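You operate a simulated robot arm through the tools that you are given. There is no shell and no other tool.

Carry out the task below with a simulated robot arm. There is one attempt and no reset: what you move stays moved.

Task
Wax the middle of the beech board's top.
Fine: lay the lid beside the tin; pad back on its mat, lid back on the tin. A coat counts when it lies all over at full strength: go over it till it gets no stronger.
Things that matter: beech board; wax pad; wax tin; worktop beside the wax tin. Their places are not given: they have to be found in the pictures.

Only the result counts: the job must be done as asked and must still hold three seconds after the hand-in. Knocking over, shifting, dropping, spilling or breaking anything else fails it. Lids that push on must go on centred and level and be pressed home; caps that screw on are set level and turned clockwise until they are tight.

Robot
A 6-joint arm with a two-finger parallel gripper, fixed in place. Base frame: the origin is at the foot of the arm, x ahead of it, y to its left, z up; the work surface is at about z = 900. Units: mm, degrees, N and s.
With the tool pointing down near the work surface it reaches from about 240 to 640 mm from the base axis. Its first joint turns from -66.0 to 66.0 degrees. Payload 2.7 kg.
The tool frame sits at the grasp point between the pads (the TCP): z along the fingers, y along the line on which they close. The tips reach 23 mm beyond it. Largest opening 94 mm; finger width 38, thickness 10; the body of the gripper, 54 by 96 mm, starts 39 mm behind the TCP.
Orientation is that of the tool frame in the base frame, as a unit quaternion [x, y, z, w]. With the fingers straight down and closing along the base's y, the tool's x points along the base's -x, its y along +y and its z along -z.

Tools
- The arm moves only by the tool nudge_tool. Its argument "moves" is a list of rows, each a list of 3 entries, a list of its own where there are three numbers: the shift along the base's x, y, z in units of 30 mm (1.0 is 30 mm), then the turn, a rotation vector about the base's x, y, z in units of 6 degrees (1.0 is 6 degrees), then the opening in per cent of the stroke, from 0 (shut) to 100 (fully open). In form: [[[dx, dy, dz], [ax, ay, az], fingers], ...]. A call has 1 to 20 rows; each row shifts and turns the commanded pose from where the row before left it. A call with a number of a shift or a turn outside -1 to 1 is refused whole. Rows are played at 5 a second. More than 50 mm and 8.6 degrees between two rows, or a gripper value outside its range, and nothing of the call is played. A pose out of reach is approached as far as the arm can. The call stops where the force on the tool passes 40 N (or 10 N more than at its start, if that is more) or the arm is blocked; 0.2 s more then pass. The fingers move at their own pace (about 45 mm/s each) and stop on an object; they squeeze with about 29 N. The grip force told is the motor's: it shows also when the fingers shut on nothing. Time passes only in rows, and 0.2 s behind the last, so rows that do not move let the fingers close. It gives the time, the measured TCP pose, the force on the tool (base axes), the opening and the grip force at its end, in the units of the frame above (readings bear some noise), with the torque about the TCP (base axes, N m) and any sound that the robot's microphone picked up, and new pictures: "show" is both (left out), scene, wrist or none.
- Cameras (640 x 400 px; columns grow to the right, rows downward): "scene" is fixed at [60.8, -418.4, 1419.2]; the picture's right is [0.89, -0.45, 0.00], its down [-0.24, -0.47, -0.85] and it looks along [0.38, 0.76, -0.52] (base axes); focal length 328 px, centre (320, 200). "wrist" rides on the gripper at [86, 16, -75] in the tool frame; the picture's right is [-0.18, 0.98, 0.00], its down [-0.58, -0.11, -0.81] and it looks along [-0.79, -0.15, 0.59] (tool axes); focal length 243 px, centre (320, 200).
- point_at(camera, pixels): for up to 12 pixels [column, row] of the newest picture of that camera ("zoom" is the newest enlarged one), the place [x, y, z] in the base frame of the surface seen there, good to about 2 mm, but the place of the scene camera against the robot may be out by one fixed shift of up to 12 mm in any direction. The clock stands still meanwhile.
- inspect(camera, box): a new picture of the part [left, top, right, bottom] of that camera's present view, enlarged. The clock stands still meanwhile.
- sign_off(): hands the job in; it is judged then, once.

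Open the gripper and draw the arm clear of the work before you hand the job in, unless the task says otherwise.

The tools are called after "Call:" as name(argument=value, ...) on one line, values as JSON. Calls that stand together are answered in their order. nudge_tool: Moves the arm, as the interface text tells. Its arguments: {"type":"object","properties":{"moves":{"type":"array","items":{"type":"array"}},"show":{"type":"string","enum":["both","scene","wrist","none"]}},"required":["moves"]} The other tools are called the same way: point_at (camera, pixels) gives the place of the surface under pixels of a picture; inspect (camera, box) takes an enlarged picture of a part of a camera's view; sign_off () hands the job in.

At the start:

```text
clock: 0.0
ee_pos: [257.8, 214.3, 1161.4]
tcp_rot: [0.001, 1.0, 0.001, 0.002]
contact_force: [0.2, 0.7, 0.8]
torque: [-0.03, -0.02, -0.04]
finger_gap: 93.8
grasp_force: 0.1
```

scene: 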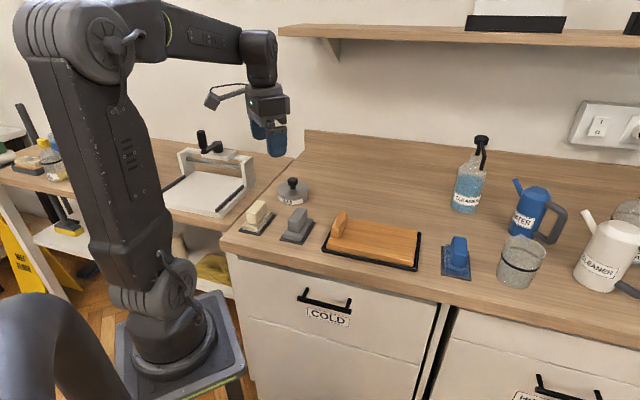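
wrist: 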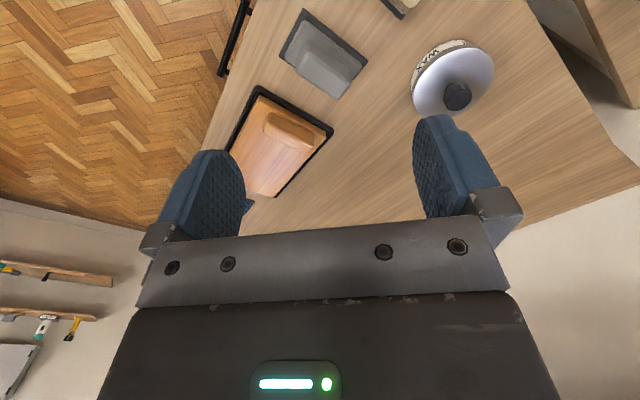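

The scene shows a board in a black tray near (375,240), pads near (257,215), (298,225), (457,255), and a tin with a knob lid near (293,190). I zoom in to identify each.

Call:
inspect(camera="scene", box=[220, 160, 350, 260])

Call:
inspect(camera="scene", box=[310, 190, 490, 300])

Call:
inspect(camera="wrist", box=[200, 0, 520, 220])

```text
4.00 times, centred on (285, 210) of scene
```

zoom: 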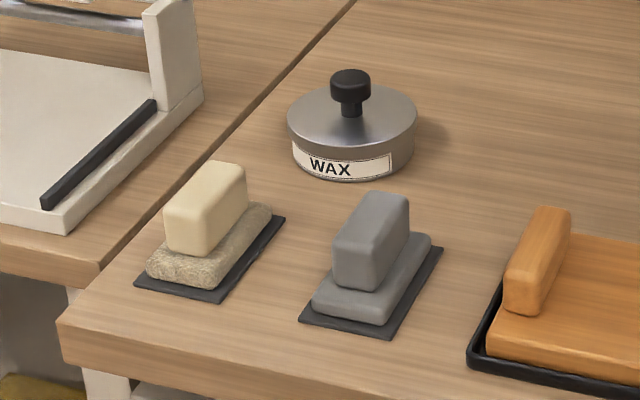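

```text
3.56 times, centred on (400, 245) of scene
```

zoom: 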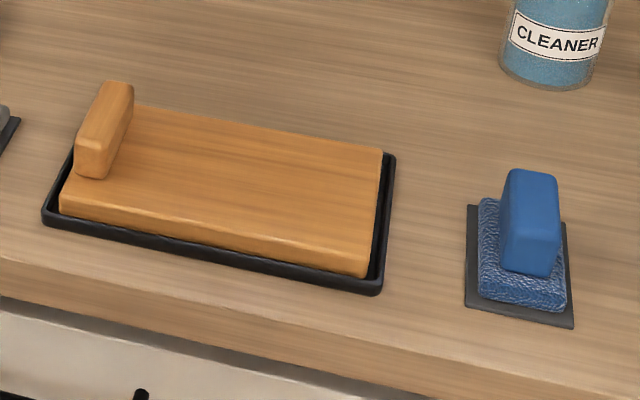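

```text
1.82 times, centred on (360, 110) of wrist
```

zoom: 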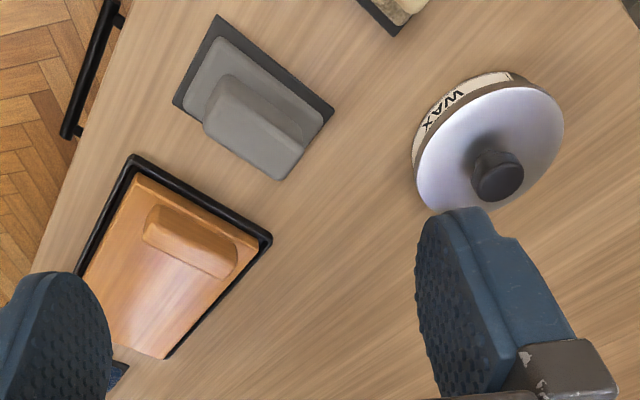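

I measure the key items in both views: tin lid, knob, pads, board corners, to find the scene camera's offset too.

Call:
point_at(camera="scene", pixels=[[291, 179], [283, 192], [258, 206], [255, 231], [299, 213], [297, 239], [346, 215], [417, 234], [410, 264], [459, 238], [457, 276], [324, 250]])

Call:
point_at(camera="wrist", pixels=[[457, 95], [440, 80], [325, 65], [290, 45], [285, 135], [256, 98], [320, 132], [308, 10], [404, 4], [362, 58], [282, 168], [445, 48]])

```text
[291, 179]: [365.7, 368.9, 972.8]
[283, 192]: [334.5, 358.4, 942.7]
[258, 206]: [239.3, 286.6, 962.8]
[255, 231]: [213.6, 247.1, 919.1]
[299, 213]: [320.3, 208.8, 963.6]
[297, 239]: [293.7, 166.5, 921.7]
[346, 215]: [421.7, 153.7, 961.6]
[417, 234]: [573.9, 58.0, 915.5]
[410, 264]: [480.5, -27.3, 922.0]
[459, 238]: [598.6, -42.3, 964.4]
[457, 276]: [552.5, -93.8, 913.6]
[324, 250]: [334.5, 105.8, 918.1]
```

```text
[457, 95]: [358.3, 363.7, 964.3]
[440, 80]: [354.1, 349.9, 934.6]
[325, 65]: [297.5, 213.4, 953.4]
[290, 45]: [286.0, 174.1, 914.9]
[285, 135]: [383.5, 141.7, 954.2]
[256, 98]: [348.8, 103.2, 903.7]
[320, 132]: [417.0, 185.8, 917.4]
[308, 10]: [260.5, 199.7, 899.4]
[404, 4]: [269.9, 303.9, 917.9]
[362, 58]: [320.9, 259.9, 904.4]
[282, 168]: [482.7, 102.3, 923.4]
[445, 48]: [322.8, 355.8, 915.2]
```

The tin labelled WAX is at about (355,360); three pads sit on mats (cream at scene (257,215), grey at (298,225), blue at (457,255)). I draw the arm back and tilt the camera down to look at the pads from above.

Call:
nudge_tool(moves=[[[-1, 0, 0], [0, 1, 0], 100], [[-1, 0, 0], [0, 1, 0], 100], [[0, 0, 0], [0, 1, 0], 100], [[0, 0, 0], [0, 0, 0], 100]], show="both")

```text
clock: 1.0
ee_pos: [196.8, 214.4, 1162.2]
tcp_rot: [0.0, 0.988, 0.001, -0.157]
contact_force: [-0.7, 0.1, -0.6]
torque: [0.01, 0.0, -0.02]
finger_gap: 94.0
grasp_force: 0.0
```

scene: 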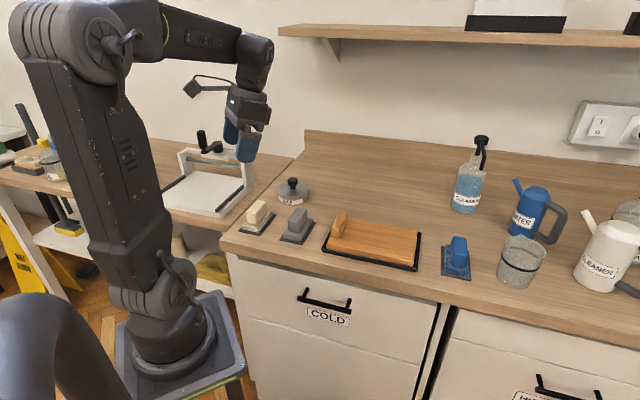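
wrist: 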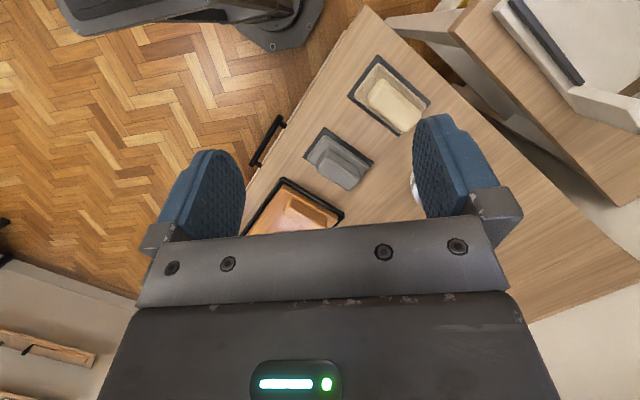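

The cream pad is now visible at wrist (392,92) and grey at (340,158). I zoom in on them.

Call:
inspect(camera="wrist", box=[290, 40, 450, 140])

Call:
inspect(camera="wrist", box=[240, 120, 400, 220])

Call:
inspect(camera="scene", box=[235, 190, 325, 250])

Call:
inspect(camera="scene", box=[425, 225, 485, 285])

```text
4.00 times, centred on (370, 90) of wrist
```

zoom: 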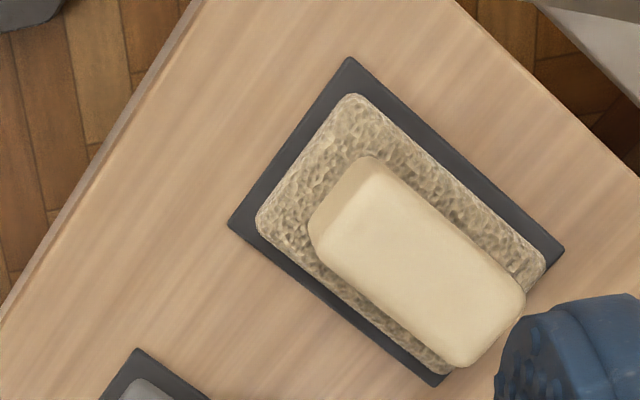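

```text
4.00 times, centred on (320, 170) of wrist
```

zoom: 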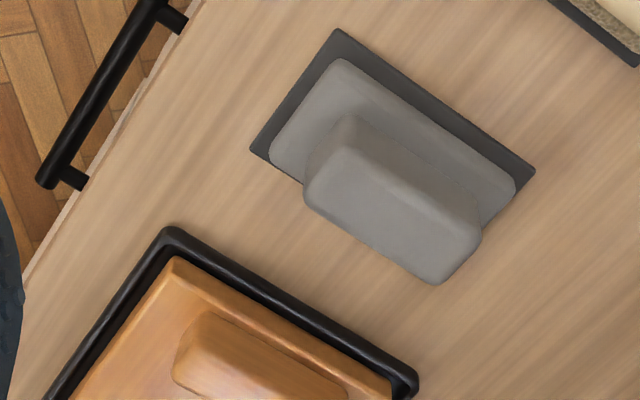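

```text
6.67 times, centred on (280, 220) of scene
```

zoom: 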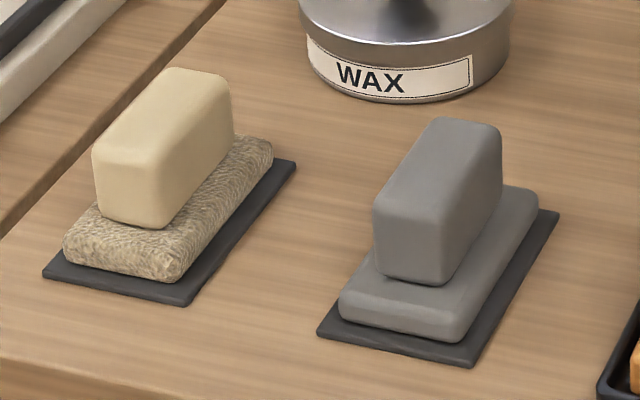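

```text
6.67 times, centred on (455, 255) of scene
```

zoom: 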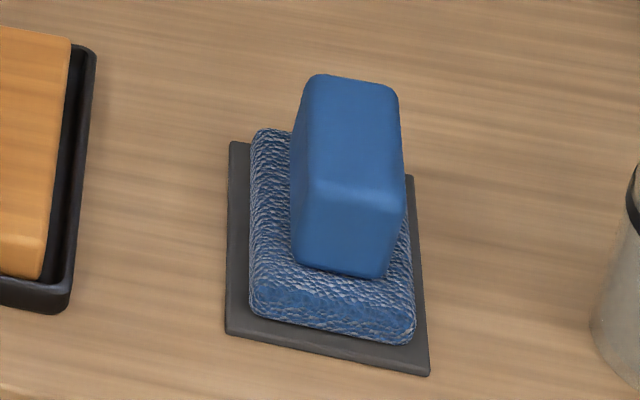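

The cream, fleecy pad (wool, wax-coloured) beside the tin looks like the wax pad; the grey one is smooth like an abrasive and the blue knit one looks like a washing pad. I measure cream pad, mat corners and tin with the wrist camera.

Call:
point_at(camera="wrist", pixels=[[377, 55], [348, 96], [431, 102], [400, 136], [370, 98], [384, 80], [420, 113], [406, 131], [395, 105], [378, 65], [425, 104], [356, 95]])

Call:
point_at(camera="scene", pixels=[[290, 187], [278, 190], [303, 190], [276, 200], [308, 203], [293, 203], [320, 222], [300, 180], [292, 176]])

```text
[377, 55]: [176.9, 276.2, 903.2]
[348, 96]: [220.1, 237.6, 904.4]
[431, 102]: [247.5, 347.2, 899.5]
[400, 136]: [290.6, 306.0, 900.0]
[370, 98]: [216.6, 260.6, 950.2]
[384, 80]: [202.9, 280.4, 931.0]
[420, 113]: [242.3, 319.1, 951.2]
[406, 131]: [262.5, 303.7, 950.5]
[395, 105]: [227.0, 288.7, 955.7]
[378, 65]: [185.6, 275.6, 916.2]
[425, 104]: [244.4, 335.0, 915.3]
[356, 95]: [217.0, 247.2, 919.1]
```

```text
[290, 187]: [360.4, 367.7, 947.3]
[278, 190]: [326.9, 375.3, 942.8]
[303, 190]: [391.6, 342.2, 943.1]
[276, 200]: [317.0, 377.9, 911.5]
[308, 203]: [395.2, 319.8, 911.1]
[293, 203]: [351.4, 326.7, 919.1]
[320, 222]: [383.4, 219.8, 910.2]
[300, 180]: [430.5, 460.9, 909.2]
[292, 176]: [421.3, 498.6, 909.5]
```

The mat of the cream pad has corners giving a centre of about (234,292) with its long axis at 45°. I undo the tilt, yaw 45° and move to look at the tin closely.

Call:
nudge_tool(moves=[[[0, 0.37, -0.9], [0, -1, 0], 100], [[0, 0.37, -0.9], [0, -1, 0], 100], [[0, 0.37, -0.9], [0, -1, 0], 100], [[0, 0, 0], [0, 0, 1], 100], [[0, 0, 0], [0, 0, 1], 100], [[0, 0, 0], [0, 0, 1], 100], [[0, 0, 0], [0, 0, 1], 100], [[0, 0, 0], [0, 0, 1], 100], [[0, 0, 0], [0, 0, 1], 100], [[0, 0, 0], [0, 0, 1], 100], [[0, 0, 0], [0, 0, 0.5], 100], [[0, 0, 0], [0, 0, 0], 100]], show="both")

```text
clock: 3.6
ee_pos: [197.2, 247.1, 1080.9]
tcp_rot: [-0.384, 0.923, 0.001, 0.001]
contact_force: [0.1, -0.5, 0.1]
torque: [0.02, -0.02, 0.04]
finger_gap: 94.0
grasp_force: 0.0
```

scene: 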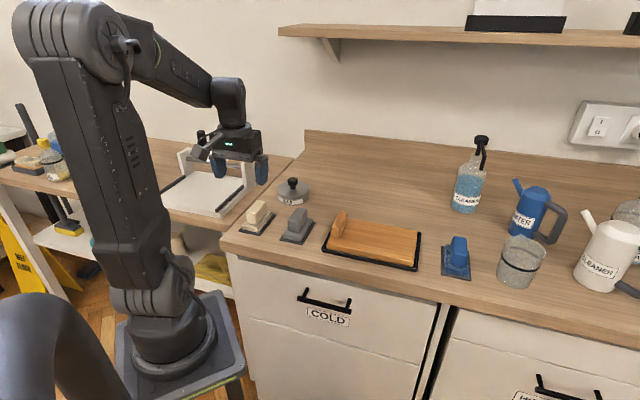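
wrist: 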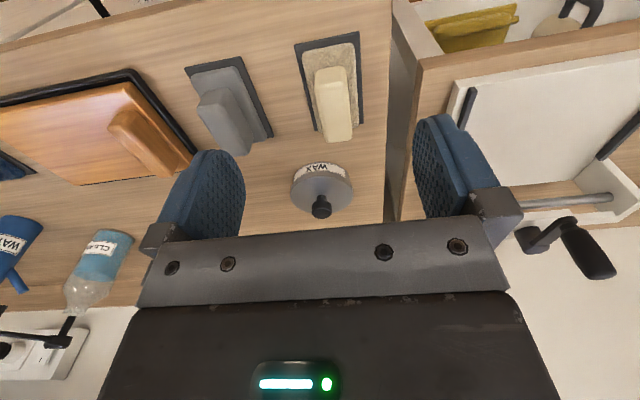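

The tin appears at wrist (321,190), with free worktop around it. I zoom in on the tin and on the blue can at (12,240).

Call:
inspect(camera="wrist", box=[260, 120, 380, 240])

Call:
inspect(camera="wrist", box=[0, 200, 140, 320])

Call:
inspect(camera="wrist", box=[170, 20, 390, 165])

Call:
point_at(camera="wrist", pixels=[[321, 211], [321, 198], [291, 187], [352, 189], [321, 176], [322, 163], [340, 80], [330, 68], [330, 96], [347, 67], [340, 120], [321, 205]])

```text
3.33 times, centred on (320, 180) of wrist
```

zoom: 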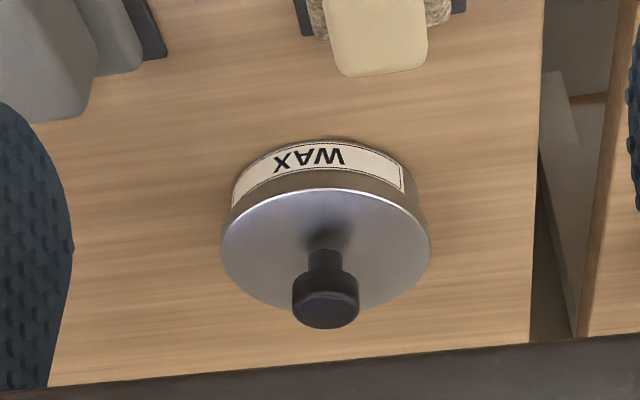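

```text
3.33 times, centred on (70, 260) of wrist
```

zoom: 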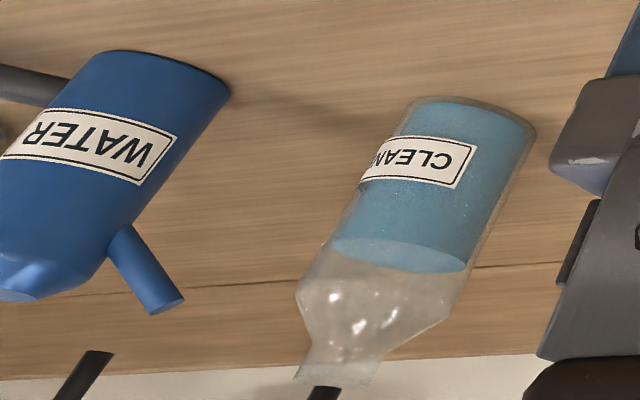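

```text
2.76 times, centred on (280, 92) of wrist
```

zoom: 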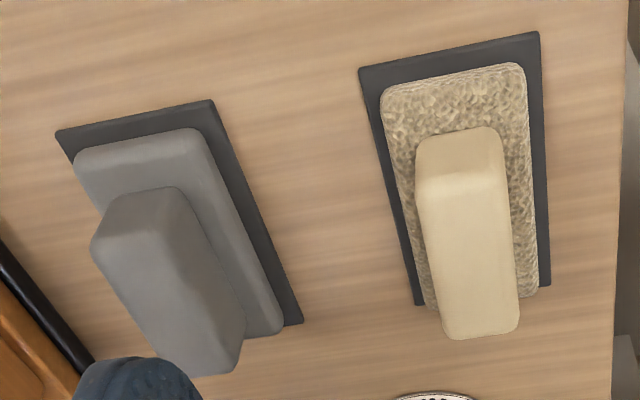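

```text
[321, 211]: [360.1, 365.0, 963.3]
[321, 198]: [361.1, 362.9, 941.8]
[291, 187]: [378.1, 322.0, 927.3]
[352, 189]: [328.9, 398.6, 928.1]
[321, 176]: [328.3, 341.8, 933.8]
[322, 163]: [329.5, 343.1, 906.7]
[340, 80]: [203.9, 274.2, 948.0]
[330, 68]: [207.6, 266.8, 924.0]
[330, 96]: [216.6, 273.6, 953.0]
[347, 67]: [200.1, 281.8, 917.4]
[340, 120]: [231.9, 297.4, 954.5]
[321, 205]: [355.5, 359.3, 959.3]
```

The tin lid is about 90 mm wide with its knob near (360,363,963). I move closer for a more precise fix on the knob.

Call:
nudge_tool(moves=[[[0.8, 0.6, -0.55], [0, 0, 0], 100], [[0.8, 0.6, -0.55], [0, 0, 0], 100], [[0.8, 0.6, -0.55], [0, 0, 0], 100], [[0.8, 0.6, -0.55], [0, 0, 0], 100], [[0, 0, 0], [0, 0, 0], 100]], show="both")

```text
clock: 4.8
ee_pos: [293.6, 319.9, 1014.3]
tcp_rot: [-0.383, 0.924, 0.001, 0.0]
contact_force: [-0.1, -1.0, 0.8]
torque: [0.02, 0.01, 0.03]
finger_gap: 94.1
grasp_force: 0.0
```

scene: 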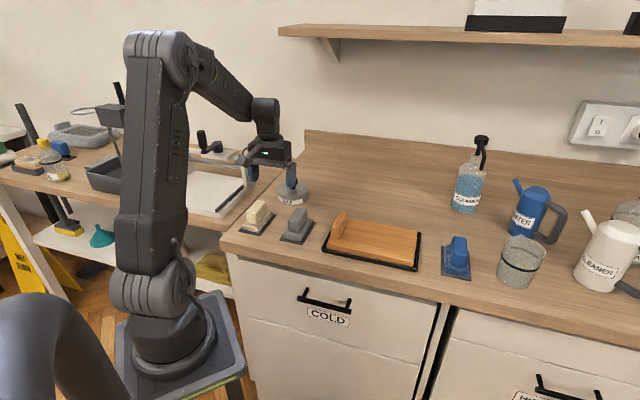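
wrist: 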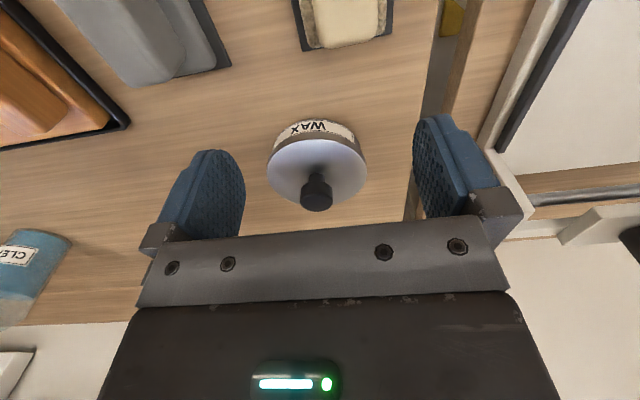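

The knob is now at wrist (316,192). I zoom and measure its outline and the lid edge.

Call:
inspect(camera="wrist", box=[256, 110, 376, 220])

Call:
point_at(camera="wrist", pixels=[[316, 203], [305, 195], [328, 195], [316, 192], [316, 182], [267, 170], [366, 172], [316, 146], [280, 150], [352, 152], [280, 190], [352, 192]])

```text
3.64 times, centred on (316, 165) of wrist
```

zoom: 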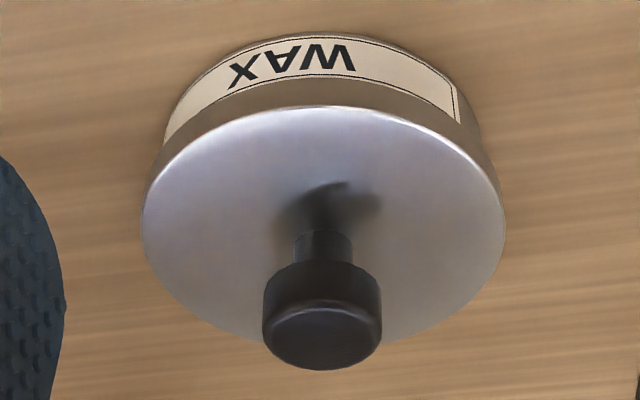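

```text
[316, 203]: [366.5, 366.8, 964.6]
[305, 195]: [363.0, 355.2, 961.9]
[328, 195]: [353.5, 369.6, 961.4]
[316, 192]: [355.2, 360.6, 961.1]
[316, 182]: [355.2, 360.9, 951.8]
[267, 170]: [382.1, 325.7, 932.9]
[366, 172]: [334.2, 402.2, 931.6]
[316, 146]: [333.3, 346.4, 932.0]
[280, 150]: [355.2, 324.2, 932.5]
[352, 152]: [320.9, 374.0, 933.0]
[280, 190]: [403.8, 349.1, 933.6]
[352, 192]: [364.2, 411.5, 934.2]
```

The lid's centre works out at about (365,368) with R≈45 and the knob R≈14, top z≈964. I go above it, staying at z≈1014, to check alignment between the fingers.

Call:
nudge_tool(moves=[[[0.8, 0.53, 0], [0, 0, 0], 100], [[0.8, 0.53, 0], [0, 0, 0], 100], [[0.8, 0.53, 0], [0, 0, 0], 100], [[0, 0, 0], [0, 0, 0], 100]], show="both")

```text
clock: 5.8
ee_pos: [364.5, 365.9, 1013.7]
tcp_rot: [-0.383, 0.924, 0.0, -0.001]
contact_force: [0.0, -0.4, 0.2]
torque: [0.03, 0.0, 0.0]
finger_gap: 93.9
grasp_force: 0.1
```

scene: 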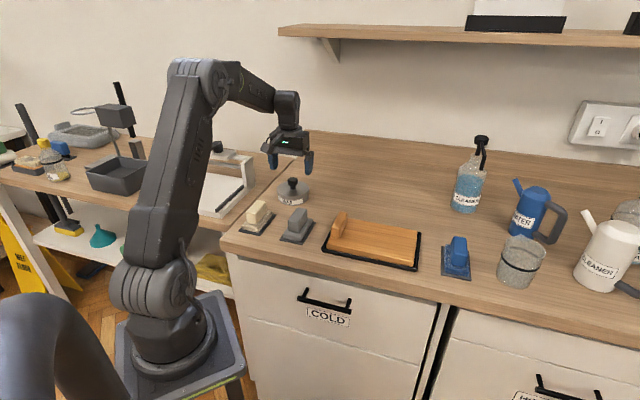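
wrist: 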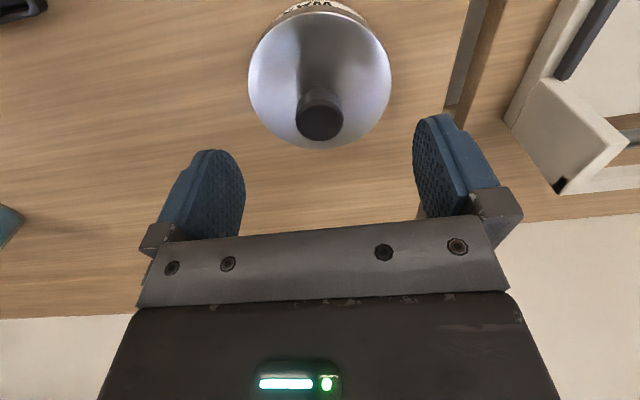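

The knob's top face appears at wrist (320,122), close to the expected (320,116). I measure once more.

Call:
inspect(camera="wrist", box=[240, 0, 400, 160])

Call:
point_at(camera="wrist", pixels=[[320, 122], [320, 110], [320, 136], [300, 118], [341, 118], [250, 80], [391, 80], [320, 146], [275, 132], [365, 132], [268, 40], [372, 40]])

```text
2.50 times, centred on (320, 80) of wrist
```

zoom: 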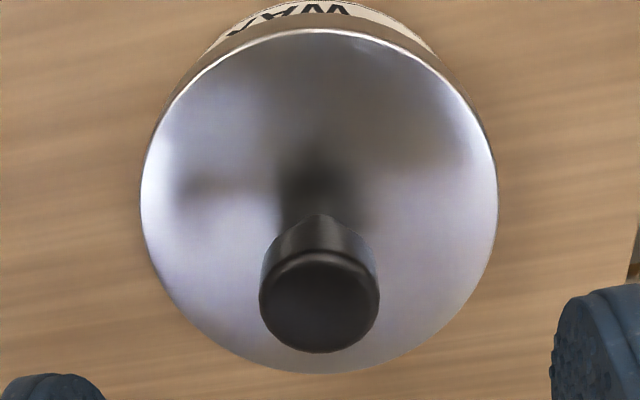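

```text
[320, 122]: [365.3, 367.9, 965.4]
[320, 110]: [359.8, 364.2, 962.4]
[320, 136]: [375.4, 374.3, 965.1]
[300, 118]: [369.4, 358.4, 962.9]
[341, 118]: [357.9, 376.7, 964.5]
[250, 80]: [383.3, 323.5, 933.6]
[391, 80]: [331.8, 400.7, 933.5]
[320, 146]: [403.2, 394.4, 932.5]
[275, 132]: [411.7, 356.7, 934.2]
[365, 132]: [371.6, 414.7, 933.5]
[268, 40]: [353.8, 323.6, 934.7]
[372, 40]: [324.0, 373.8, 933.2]
```

Knob centre is (365,368), and the fingers straddle it. I descend to z≈960 (tips ~3 mm above the lid) and close on the knob.

Call:
nudge_tool(moves=[[[0, 0.01, -0.6], [0, 0, 0], 100], [[0, 0.01, -0.6], [0, 0, 0], 100], [[0, 0, -0.6], [0, 0, 0], 100], [[0, 0, 0], [0, 0, 0], 60], [[0, 0, 0], [0, 0, 0], 40], [[0, 0, 0], [0, 0, 0], 20], [[0, 0, 0], [0, 0, 0], 10], [[0, 0, 0], [0, 0, 0], 10], [[0, 0, 0], [0, 0, 0], 10]], show="both")

```text
clock: 7.8
ee_pos: [365.1, 365.6, 961.0]
tcp_rot: [-0.382, 0.924, 0.001, 0.0]
contact_force: [0.1, 0.5, 0.9]
torque: [0.01, 0.01, -0.01]
finger_gap: 28.0
grasp_force: 29.4
heard: snap
```

scene: 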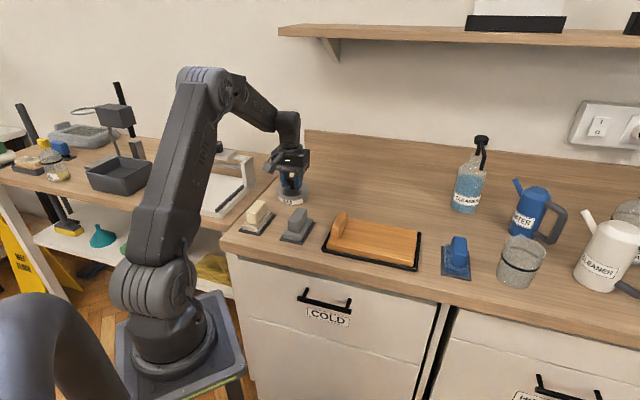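
wrist: 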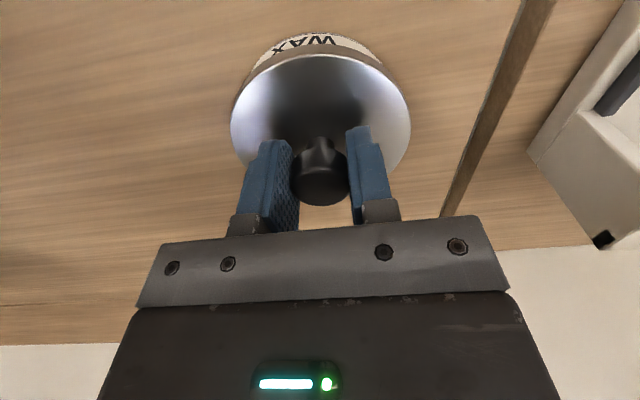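

The fingers hold the knob (gap 28 mm, 29 N). I lift slowly straight up and look.

Call:
nudge_tool(moves=[[[0, 0, 0.15], [0, 0, 0], 10], [[0, 0, 0.15], [0, 0, 0], 10], [[0, 0, 0.3], [0, 0, 0], 10], [[0, 0, 0.4], [0, 0, 0], 10], [[0, 0, 0], [0, 0, 0], 10]], show="both")

```text
clock: 9.0
ee_pos: [365.7, 367.0, 991.8]
tcp_rot: [-0.383, 0.924, 0.002, 0.001]
contact_force: [-0.5, 0.5, -1.4]
torque: [-0.04, 0.05, 0.03]
finger_gap: 27.9
grasp_force: 28.6
```

scene: 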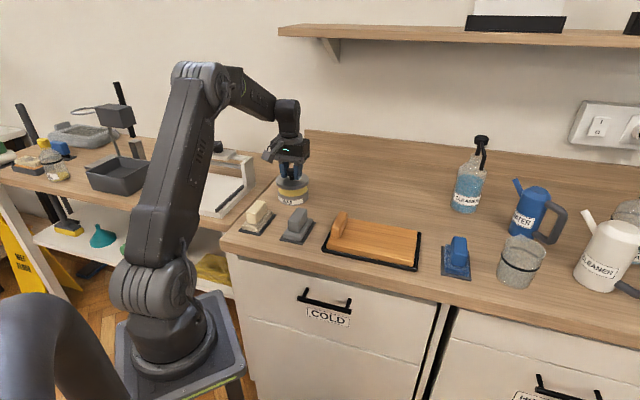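
wrist: 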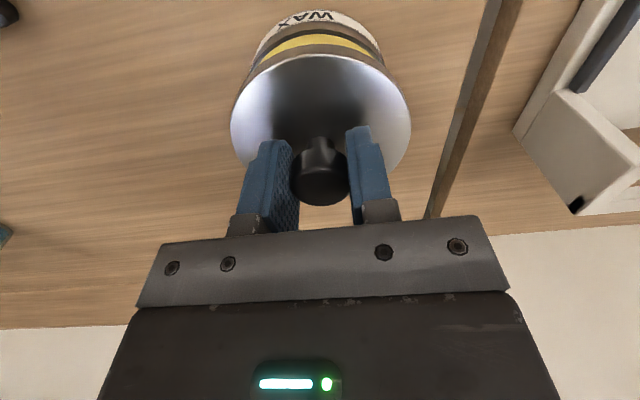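

The lid is off and yellow wax shows beneath it. I zoom to judge the lid's thickness before laying it down to the right of the tin.

Call:
inspect(camera="scene", box=[260, 140, 330, 210])

Call:
inspect(camera="wrist", box=[220, 0, 420, 120])

Call:
point_at(camera="scene", pixels=[[345, 190], [335, 195], [350, 180], [360, 200], [330, 185], [345, 204], [320, 200], [310, 210], [352, 212], [320, 230]])

```text
5.71 times, centred on (295, 175) of scene
```

zoom: 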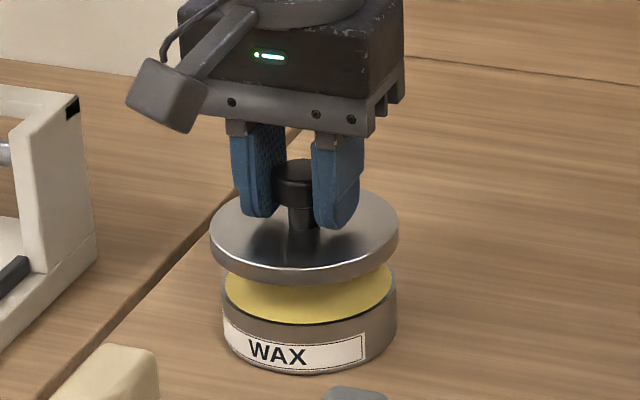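

```text
3.20 times, centred on (320, 60) of wrist
```

zoom: 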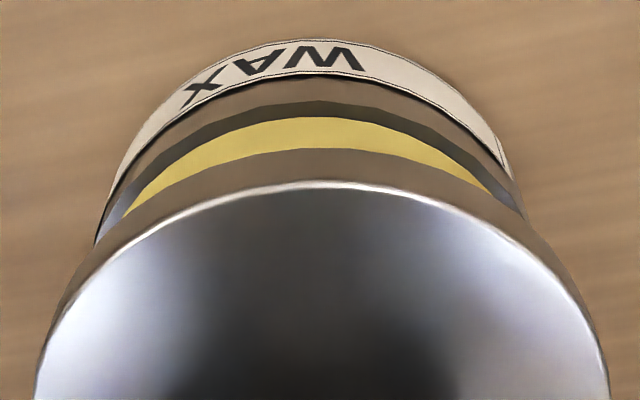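

```text
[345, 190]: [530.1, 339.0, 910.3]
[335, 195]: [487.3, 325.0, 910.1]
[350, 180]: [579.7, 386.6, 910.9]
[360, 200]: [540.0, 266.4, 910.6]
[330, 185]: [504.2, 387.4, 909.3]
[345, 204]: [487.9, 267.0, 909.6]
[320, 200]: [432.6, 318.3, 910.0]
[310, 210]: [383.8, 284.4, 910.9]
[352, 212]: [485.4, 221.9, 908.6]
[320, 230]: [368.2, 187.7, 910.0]
```

The lid is a shallow cap (~10 mm skirt). I raise a little more, carry it right along (1,-1) to about (448,285), free worktop, and lower to just above contact.

Call:
nudge_tool(moves=[[[0, 0, 0.6], [0, 0, 0], 10], [[0.69, -0.69, 0], [0, 0, 0], 10], [[0.69, -0.69, 0], [0, 0, 0], 10], [[0.69, -0.69, 0], [0, 0, 0], 10], [[0.69, -0.69, 0], [0, 0, 0], 10], [[0, 0, 0], [0, 0, 0], 10]], show="both")

```text
clock: 10.4
ee_pos: [445.8, 284.8, 1008.9]
tcp_rot: [-0.383, 0.924, 0.001, 0.0]
contact_force: [0.3, 0.3, -0.3]
torque: [0.03, -0.04, 0.0]
finger_gap: 27.8
grasp_force: 29.2
```

scene: 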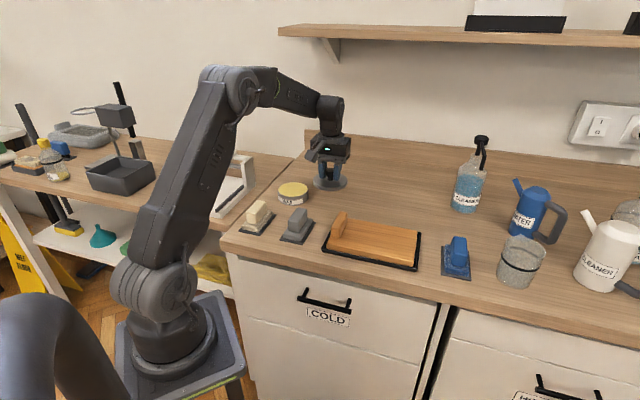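
wrist: 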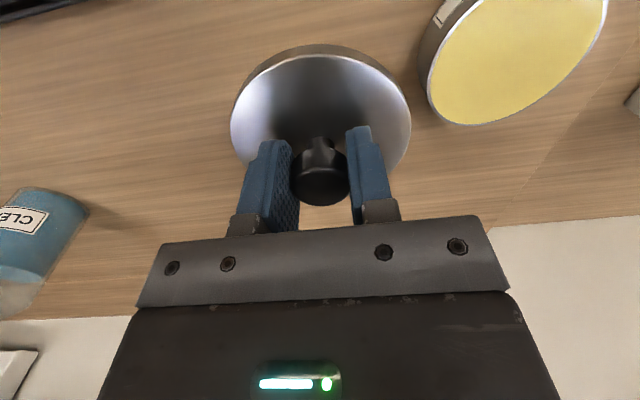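

The open tin shows wax nearly up to the rim at wrist (515,60). I measure wax and rim heights, and the worktop under the lid.

Call:
point_at(camera="wrist", pixels=[[515, 60], [480, 90], [540, 40], [430, 75], [436, 100], [500, 110], [460, 10], [590, 20], [320, 60], [340, 30]])

Call:
inspect(camera="scene", box=[250, 150, 370, 225])

Call:
point_at(camera="scene", pixels=[[293, 188], [285, 190], [300, 190], [279, 190], [308, 189], [293, 183], [293, 196], [293, 203]])

```text
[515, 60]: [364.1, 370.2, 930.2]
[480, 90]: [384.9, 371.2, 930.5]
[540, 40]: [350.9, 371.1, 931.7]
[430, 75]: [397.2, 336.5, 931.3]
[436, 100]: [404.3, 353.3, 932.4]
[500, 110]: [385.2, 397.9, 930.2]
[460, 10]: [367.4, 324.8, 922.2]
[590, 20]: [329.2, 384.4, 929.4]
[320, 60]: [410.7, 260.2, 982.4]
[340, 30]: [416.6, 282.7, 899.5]
```

```text
5.33 times, centred on (310, 188) of scene
```

zoom: 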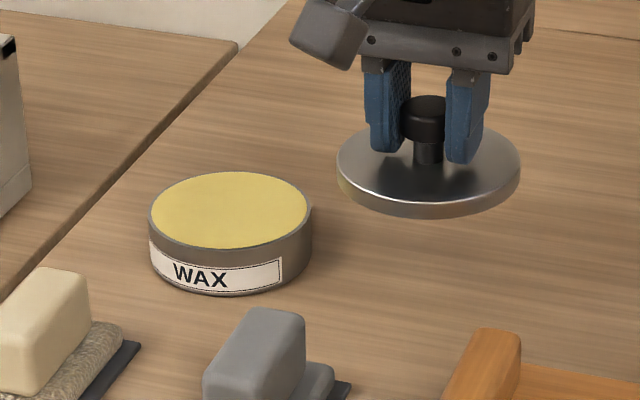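

```text
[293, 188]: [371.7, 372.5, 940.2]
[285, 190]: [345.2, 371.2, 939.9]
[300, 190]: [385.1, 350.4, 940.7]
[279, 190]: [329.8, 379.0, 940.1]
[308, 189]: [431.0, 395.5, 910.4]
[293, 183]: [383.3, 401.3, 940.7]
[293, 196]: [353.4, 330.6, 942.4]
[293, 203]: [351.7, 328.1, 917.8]
```

Wax sits flush with the rim at z≈930.5. The spot under the lid is clear, so I lower it to just above the worktop.

Call:
nudge_tool(moves=[[[0, 0, -0.7], [0, 0, 0], 10], [[0, 0, -0.7], [0, 0, 0], 10], [[0, 0, -0.7], [0, 0, 0], 10], [[0, 0, -0.1], [0, 0, 0], 10], [[0, 0, 0], [0, 0, 0], 10]], show="both")

```text
clock: 11.6
ee_pos: [447.3, 284.5, 942.1]
tcp_rot: [-0.382, 0.924, 0.002, 0.0]
contact_force: [0.2, -0.1, -0.7]
torque: [0.02, 0.0, 0.01]
finger_gap: 27.9
grasp_force: 29.4
```

scene: 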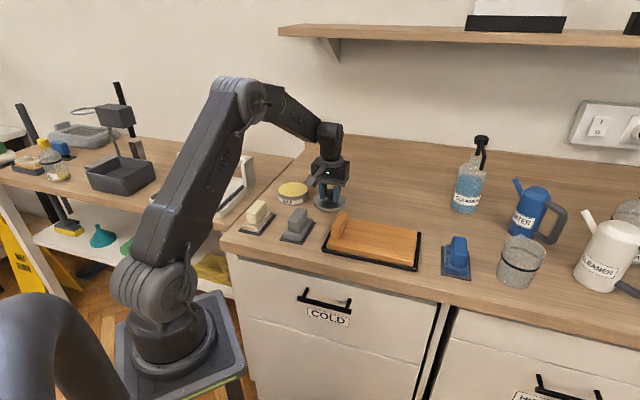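
wrist: 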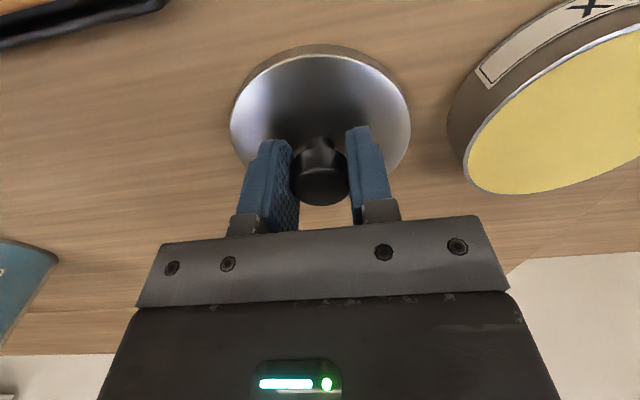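

The lid hovers about 5 mm over the wood with no contact force yet. I lower in 1 mm steps to find contact.

Call:
nudge_tool(moves=[[[0, 0, -0.04], [0, 0, 0], 10], [[0, 0, -0.04], [0, 0, 0], 10], [[0, 0, -0.04], [0, 0, 0], 10], [[0, 0, 0], [0, 0, 0], 10]], show="none")

```text
clock: 12.6
ee_pos: [447.9, 284.3, 938.6]
tcp_rot: [-0.383, 0.924, 0.002, 0.0]
contact_force: [-0.4, 0.2, 0.4]
torque: [0.02, 0.0, 0.01]
finger_gap: 28.2
grasp_force: 28.8
```

No contact yet at z=938.6; I continue down in small steps.

Call:
nudge_tool(moves=[[[0, 0, -0.04], [0, 0, 0], 10], [[0, 0, -0.03], [0, 0, 0], 10], [[0, 0, 0], [0, 0, 0], 10]], show="none")

```text
clock: 13.4
ee_pos: [447.6, 283.6, 936.7]
tcp_rot: [-0.384, 0.923, 0.0, 0.0]
contact_force: [-5.5, -2.0, 11.3]
torque: [-0.1, 0.18, 0.0]
finger_gap: 27.9
grasp_force: 29.0
```

The lid touches the worktop (11 N up). I relieve slightly, open the fingers and rise.

Call:
nudge_tool(moves=[[[0, 0, 0.015], [0, 0, 0], 10], [[0, 0, 0], [0, 0, 0], 40], [[0, 0, 0], [0, 0, 0], 60], [[0, 0, 0], [0, 0, 0], 60], [[0, 0, 0.5], [0, 0, 0], 60], [[0, 0, 1], [0, 0, 0], 60], [[0, 0, 1], [0, 0, 0], 100], [[0, 0, 0.7], [0, 0, 0], 100], [[0, 0, 0], [0, 0, 0], 100]], show="both")

```text
clock: 15.4
ee_pos: [449.3, 286.2, 1030.4]
tcp_rot: [-0.383, 0.924, 0.001, 0.0]
contact_force: [0.3, 0.1, 0.0]
torque: [0.0, 0.03, 0.04]
finger_gap: 94.2
grasp_force: 0.0
```

scene: 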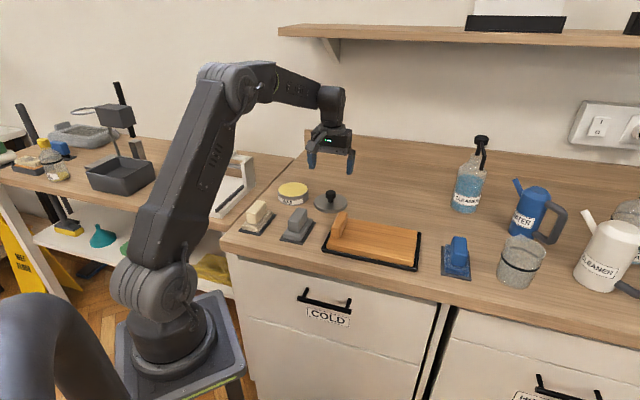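
wrist: 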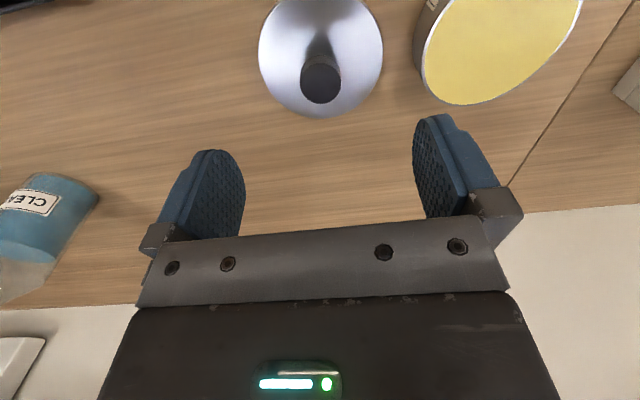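

The lid lies at about (448,284) beside the tin, upright on the worktop. Next I move to look squarely at the beech board.

Call:
nudge_tool(moves=[[[-0.49, -0.9, 0.17], [0, 0, 0], 100], [[-0.49, -0.9, 0.17], [0, 0, 0], 100], [[-0.49, -0.9, 0.17], [0, 0, 0], 100], [[-0.49, -0.9, 0.17], [0, 0, 0], 100], [[-0.49, -0.9, 0.17], [0, 0, 0], 100], [[-0.49, -0.9, 0.17], [0, 0, 0], 100], [[-0.49, -0.9, 0.17], [0, 0, 0], 100], [[-0.49, -0.9, 0.17], [0, 0, 0], 100], [[-0.49, -0.9, 0.17], [0, 0, 0], 100], [[-0.49, -0.9, 0.17], [0, 0, 0], 100], [[-0.49, -0.9, 0.17], [0, 0, 0], 100], [[-0.49, -0.9, 0.17], [0, 0, 0], 100], [[0, 0, 0], [0, 0, 0], 100]], show="both")

```text
clock: 18.2
ee_pos: [272.8, -37.8, 1092.6]
tcp_rot: [-0.384, 0.923, 0.001, 0.0]
contact_force: [-0.3, 0.2, -1.5]
torque: [0.03, 0.04, 0.01]
finger_gap: 93.9
grasp_force: 0.1
```

scene: 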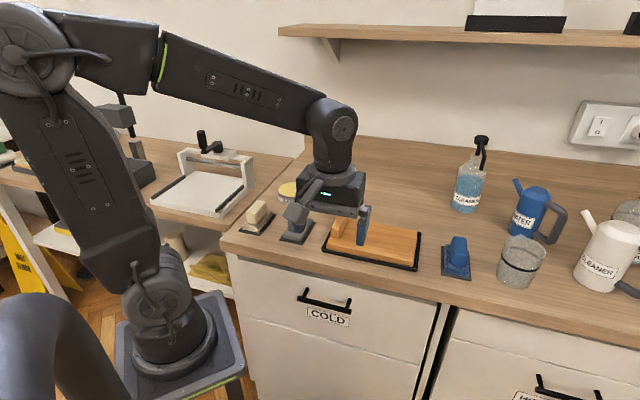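
wrist: 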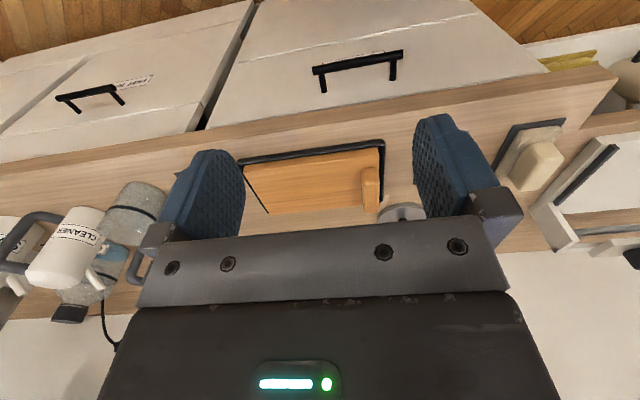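

The board fills wrist (245–385, 140–213), block at its right end. I zoom in and measure corners, tray and block.

Call:
inspect(camera="wrist", box=[230, 120, 420, 235])

Call:
point_at(camera="wrist", pixels=[[247, 169], [376, 149], [270, 211], [363, 210], [362, 170], [376, 172], [368, 205], [310, 185], [385, 142], [240, 160], [310, 165], [320, 205]])

```text
3.37 times, centred on (325, 178) of wrist
```

zoom: 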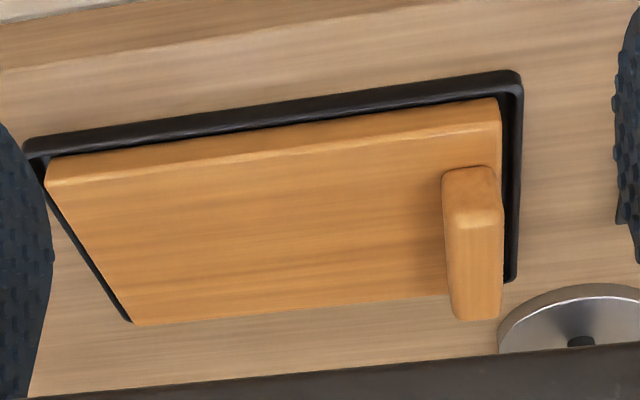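

```text
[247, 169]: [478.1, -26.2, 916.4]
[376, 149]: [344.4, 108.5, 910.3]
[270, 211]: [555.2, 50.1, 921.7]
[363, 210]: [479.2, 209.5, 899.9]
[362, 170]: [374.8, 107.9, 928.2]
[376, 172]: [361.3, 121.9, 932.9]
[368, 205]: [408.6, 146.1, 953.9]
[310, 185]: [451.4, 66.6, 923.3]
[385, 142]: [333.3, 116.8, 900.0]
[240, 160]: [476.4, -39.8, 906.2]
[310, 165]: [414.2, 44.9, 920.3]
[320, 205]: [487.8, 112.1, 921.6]
```

I measure the board's top corners more exactly.

Call:
point_at(camera="wrist", pixels=[[246, 175], [270, 213], [376, 160], [360, 204], [300, 208], [340, 205], [376, 158], [310, 168], [364, 185], [378, 185], [374, 207], [362, 207]])

Call:
point_at(camera="scene", pixels=[[417, 235], [411, 266], [326, 251], [408, 262], [415, 234], [350, 255], [390, 240]])

```text
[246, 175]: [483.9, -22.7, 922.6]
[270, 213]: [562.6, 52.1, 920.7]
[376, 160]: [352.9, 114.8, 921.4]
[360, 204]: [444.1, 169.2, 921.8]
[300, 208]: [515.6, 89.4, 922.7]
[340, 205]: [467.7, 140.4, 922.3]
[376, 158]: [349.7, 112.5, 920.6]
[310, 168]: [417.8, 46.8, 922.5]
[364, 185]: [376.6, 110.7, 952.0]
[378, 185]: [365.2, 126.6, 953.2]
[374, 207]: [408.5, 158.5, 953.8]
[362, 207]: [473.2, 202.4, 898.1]
```

```text
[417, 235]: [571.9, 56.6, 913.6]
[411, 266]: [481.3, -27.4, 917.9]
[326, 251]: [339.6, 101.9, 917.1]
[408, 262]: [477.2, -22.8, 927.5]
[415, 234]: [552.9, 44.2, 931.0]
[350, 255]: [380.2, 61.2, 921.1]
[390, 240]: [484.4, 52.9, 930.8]
```

Board top is at z≈922, about 110×193 mm, centred near (457,83), with the block at its upper-left end (e.g. top at (385,130)). Now I go above the cream wax pad to line up with its handle.

Call:
nudge_tool(moves=[[[-0.11, 0.91, -0.14], [0, 0, 0], 100], [[-0.11, 0.91, -0.14], [0, 0, 0], 100], [[-0.11, 0.91, -0.14], [0, 0, 0], 100], [[-0.11, 0.91, -0.14], [0, 0, 0], 100], [[-0.11, 0.91, -0.14], [0, 0, 0], 100], [[-0.11, 0.91, -0.14], [0, 0, 0], 100], [[-0.11, 0.91, -0.14], [0, 0, 0], 100], [[-0.11, 0.91, -0.14], [0, 0, 0], 100], [[-0.11, 0.91, -0.14], [0, 0, 0], 100], [[-0.11, 0.91, -0.14], [0, 0, 0], 100], [[-0.11, 0.91, -0.14], [0, 0, 0], 100], [[-0.11, 0.91, -0.14], [0, 0, 0], 100], [[0, 0, 0], [0, 0, 0], 100]], show="both")

```text
clock: 21.0
ee_pos: [231.4, 289.5, 1044.7]
tcp_rot: [-0.382, 0.924, 0.001, 0.0]
contact_force: [0.0, 0.3, 0.5]
torque: [-0.01, 0.03, 0.01]
finger_gap: 94.1
grasp_force: 0.0
```

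scene: 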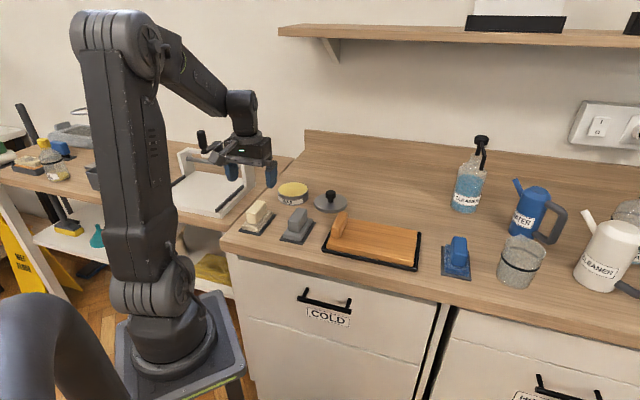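
wrist: 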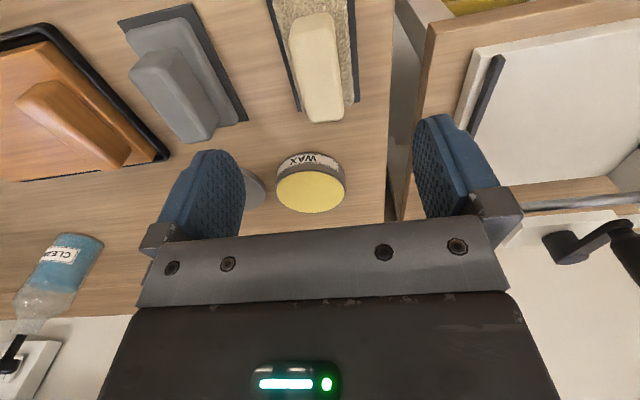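

The cream handle lies between the fingers in the view, at wrist (318,68). I zoom and measure its edges.

Call:
inspect(camera="wrist", box=[240, 0, 400, 130])

Call:
point_at(camera="wrist", pixels=[[292, 45], [335, 40], [296, 80], [339, 75], [301, 112], [343, 108], [320, 25], [318, 115], [318, 70], [324, 120], [350, 60], [354, 90]])

```text
3.08 times, centred on (320, 65) of wrist
```

zoom: 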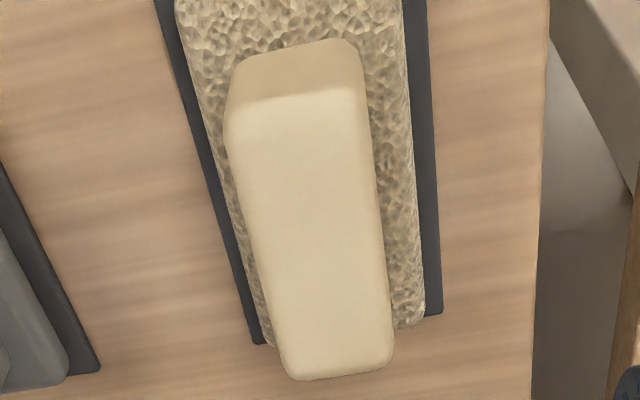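

```text
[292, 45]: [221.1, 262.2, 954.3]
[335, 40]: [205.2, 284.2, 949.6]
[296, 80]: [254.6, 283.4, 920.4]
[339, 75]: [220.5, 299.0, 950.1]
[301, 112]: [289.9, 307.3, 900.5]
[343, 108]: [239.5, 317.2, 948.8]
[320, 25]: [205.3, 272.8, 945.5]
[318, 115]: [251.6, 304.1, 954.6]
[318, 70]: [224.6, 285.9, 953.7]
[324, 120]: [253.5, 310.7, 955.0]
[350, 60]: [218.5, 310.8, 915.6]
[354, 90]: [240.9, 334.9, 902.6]
```

The handle spans about 28 mm across and 64 mm along, centred near (232,291), top z≈954. I check the height of the white jig on the left bench for finger clearance.

Call:
point_at(camera="wrist", pixels=[[470, 90], [490, 70], [440, 60], [455, 105], [400, 50], [400, 100]])

```text
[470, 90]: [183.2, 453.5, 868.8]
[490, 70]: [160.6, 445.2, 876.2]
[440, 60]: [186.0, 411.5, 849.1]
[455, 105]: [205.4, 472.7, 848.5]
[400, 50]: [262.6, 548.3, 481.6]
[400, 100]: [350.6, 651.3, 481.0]
```

Nothing is in the way. I shift 2 mm in y, descend to z≈944 and close on the handle.

Call:
nudge_tool(moves=[[[0, 0.07, -0.83], [0, 0, 0], 100], [[0, 0, -0.83], [0, 0, 0], 100], [[0, 0, -0.83], [0, 0, 0], 100], [[0, 0, -0.6], [0, 0, 0], 100], [[0, 0, -0.2], [0, 0, 0], 100], [[0, 0, 0], [0, 0, 0], 100]], show="both")

```text
clock: 22.4
ee_pos: [230.1, 290.9, 945.9]
tcp_rot: [-0.382, 0.924, 0.001, 0.0]
contact_force: [-0.7, -0.3, 0.1]
torque: [0.05, 0.01, -0.02]
finger_gap: 94.1
grasp_force: 0.0
```

scene: 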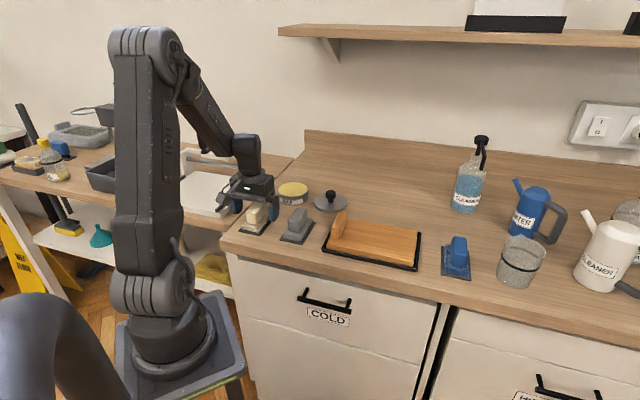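
wrist: 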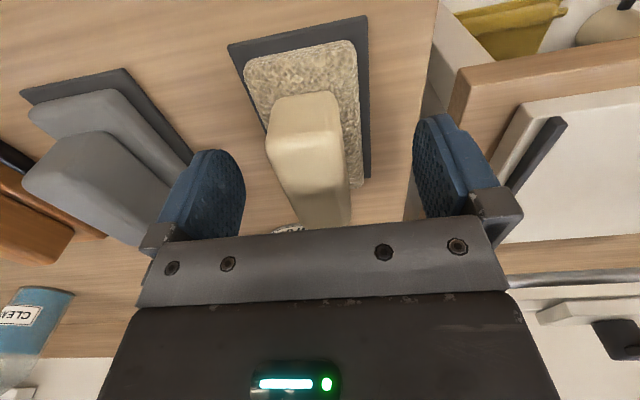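

The handle is between the fingers at wrist (308,160). I record mat, sole and handle positions precisely for the later return.

Call:
inspect(camera="wrist", box=[210, 0, 430, 225])

Call:
point_at(camera="wrist", pixels=[[231, 46], [365, 18], [368, 176], [246, 66], [354, 44], [268, 150], [346, 145], [277, 95], [335, 95], [308, 130], [308, 200], [361, 180]])

```text
1.78 times, centred on (320, 112) of wrist
```

zoom: 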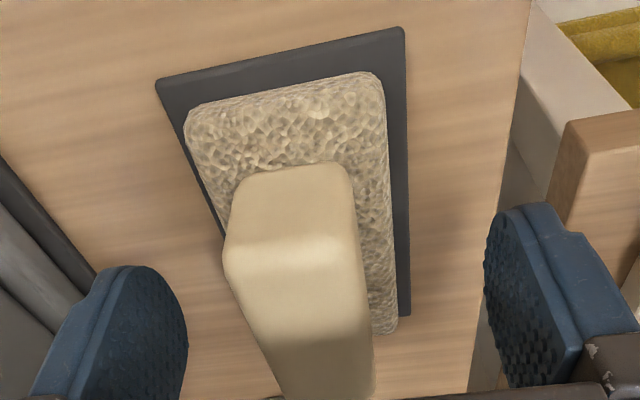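

```text
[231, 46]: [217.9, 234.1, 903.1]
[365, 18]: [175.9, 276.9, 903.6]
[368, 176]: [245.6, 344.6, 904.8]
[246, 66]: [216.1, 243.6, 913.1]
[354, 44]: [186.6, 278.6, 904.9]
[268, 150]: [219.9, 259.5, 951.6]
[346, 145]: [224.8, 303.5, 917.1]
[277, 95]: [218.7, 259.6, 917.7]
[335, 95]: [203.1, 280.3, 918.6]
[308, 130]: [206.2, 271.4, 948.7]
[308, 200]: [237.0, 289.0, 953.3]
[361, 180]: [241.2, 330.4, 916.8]
```

The mat spans a centre near (232,290), and the handle is centred between the fingers. I close gently onto it.

Call:
nudge_tool(moves=[[[0, 0, 0], [0, 0, 0], 60], [[0, 0, 0], [0, 0, 0], 45], [[0, 0, 0], [0, 0, 0], 35], [[0, 0, 0], [0, 0, 0], 25], [[0, 0, 0], [0, 0, 0], 10], [[0, 0, 0], [0, 0, 0], 10], [[0, 0, 0], [0, 0, 0], 10]], show="wrist")

```text
clock: 24.0
ee_pos: [230.8, 290.6, 946.3]
tcp_rot: [-0.383, 0.924, 0.001, 0.0]
contact_force: [-0.5, -0.5, 1.8]
torque: [-0.05, -0.04, -0.03]
finger_gap: 29.4
grasp_force: 29.4
```

wrist: 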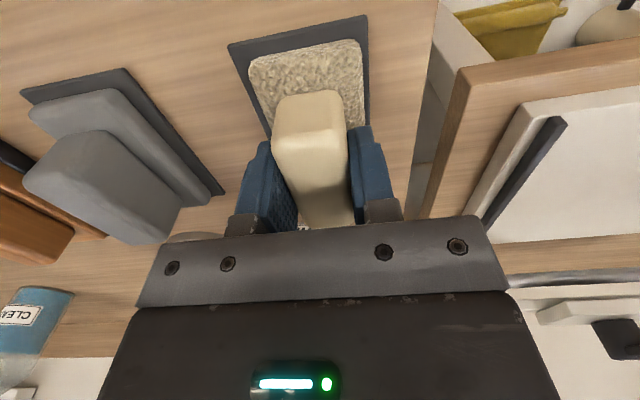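

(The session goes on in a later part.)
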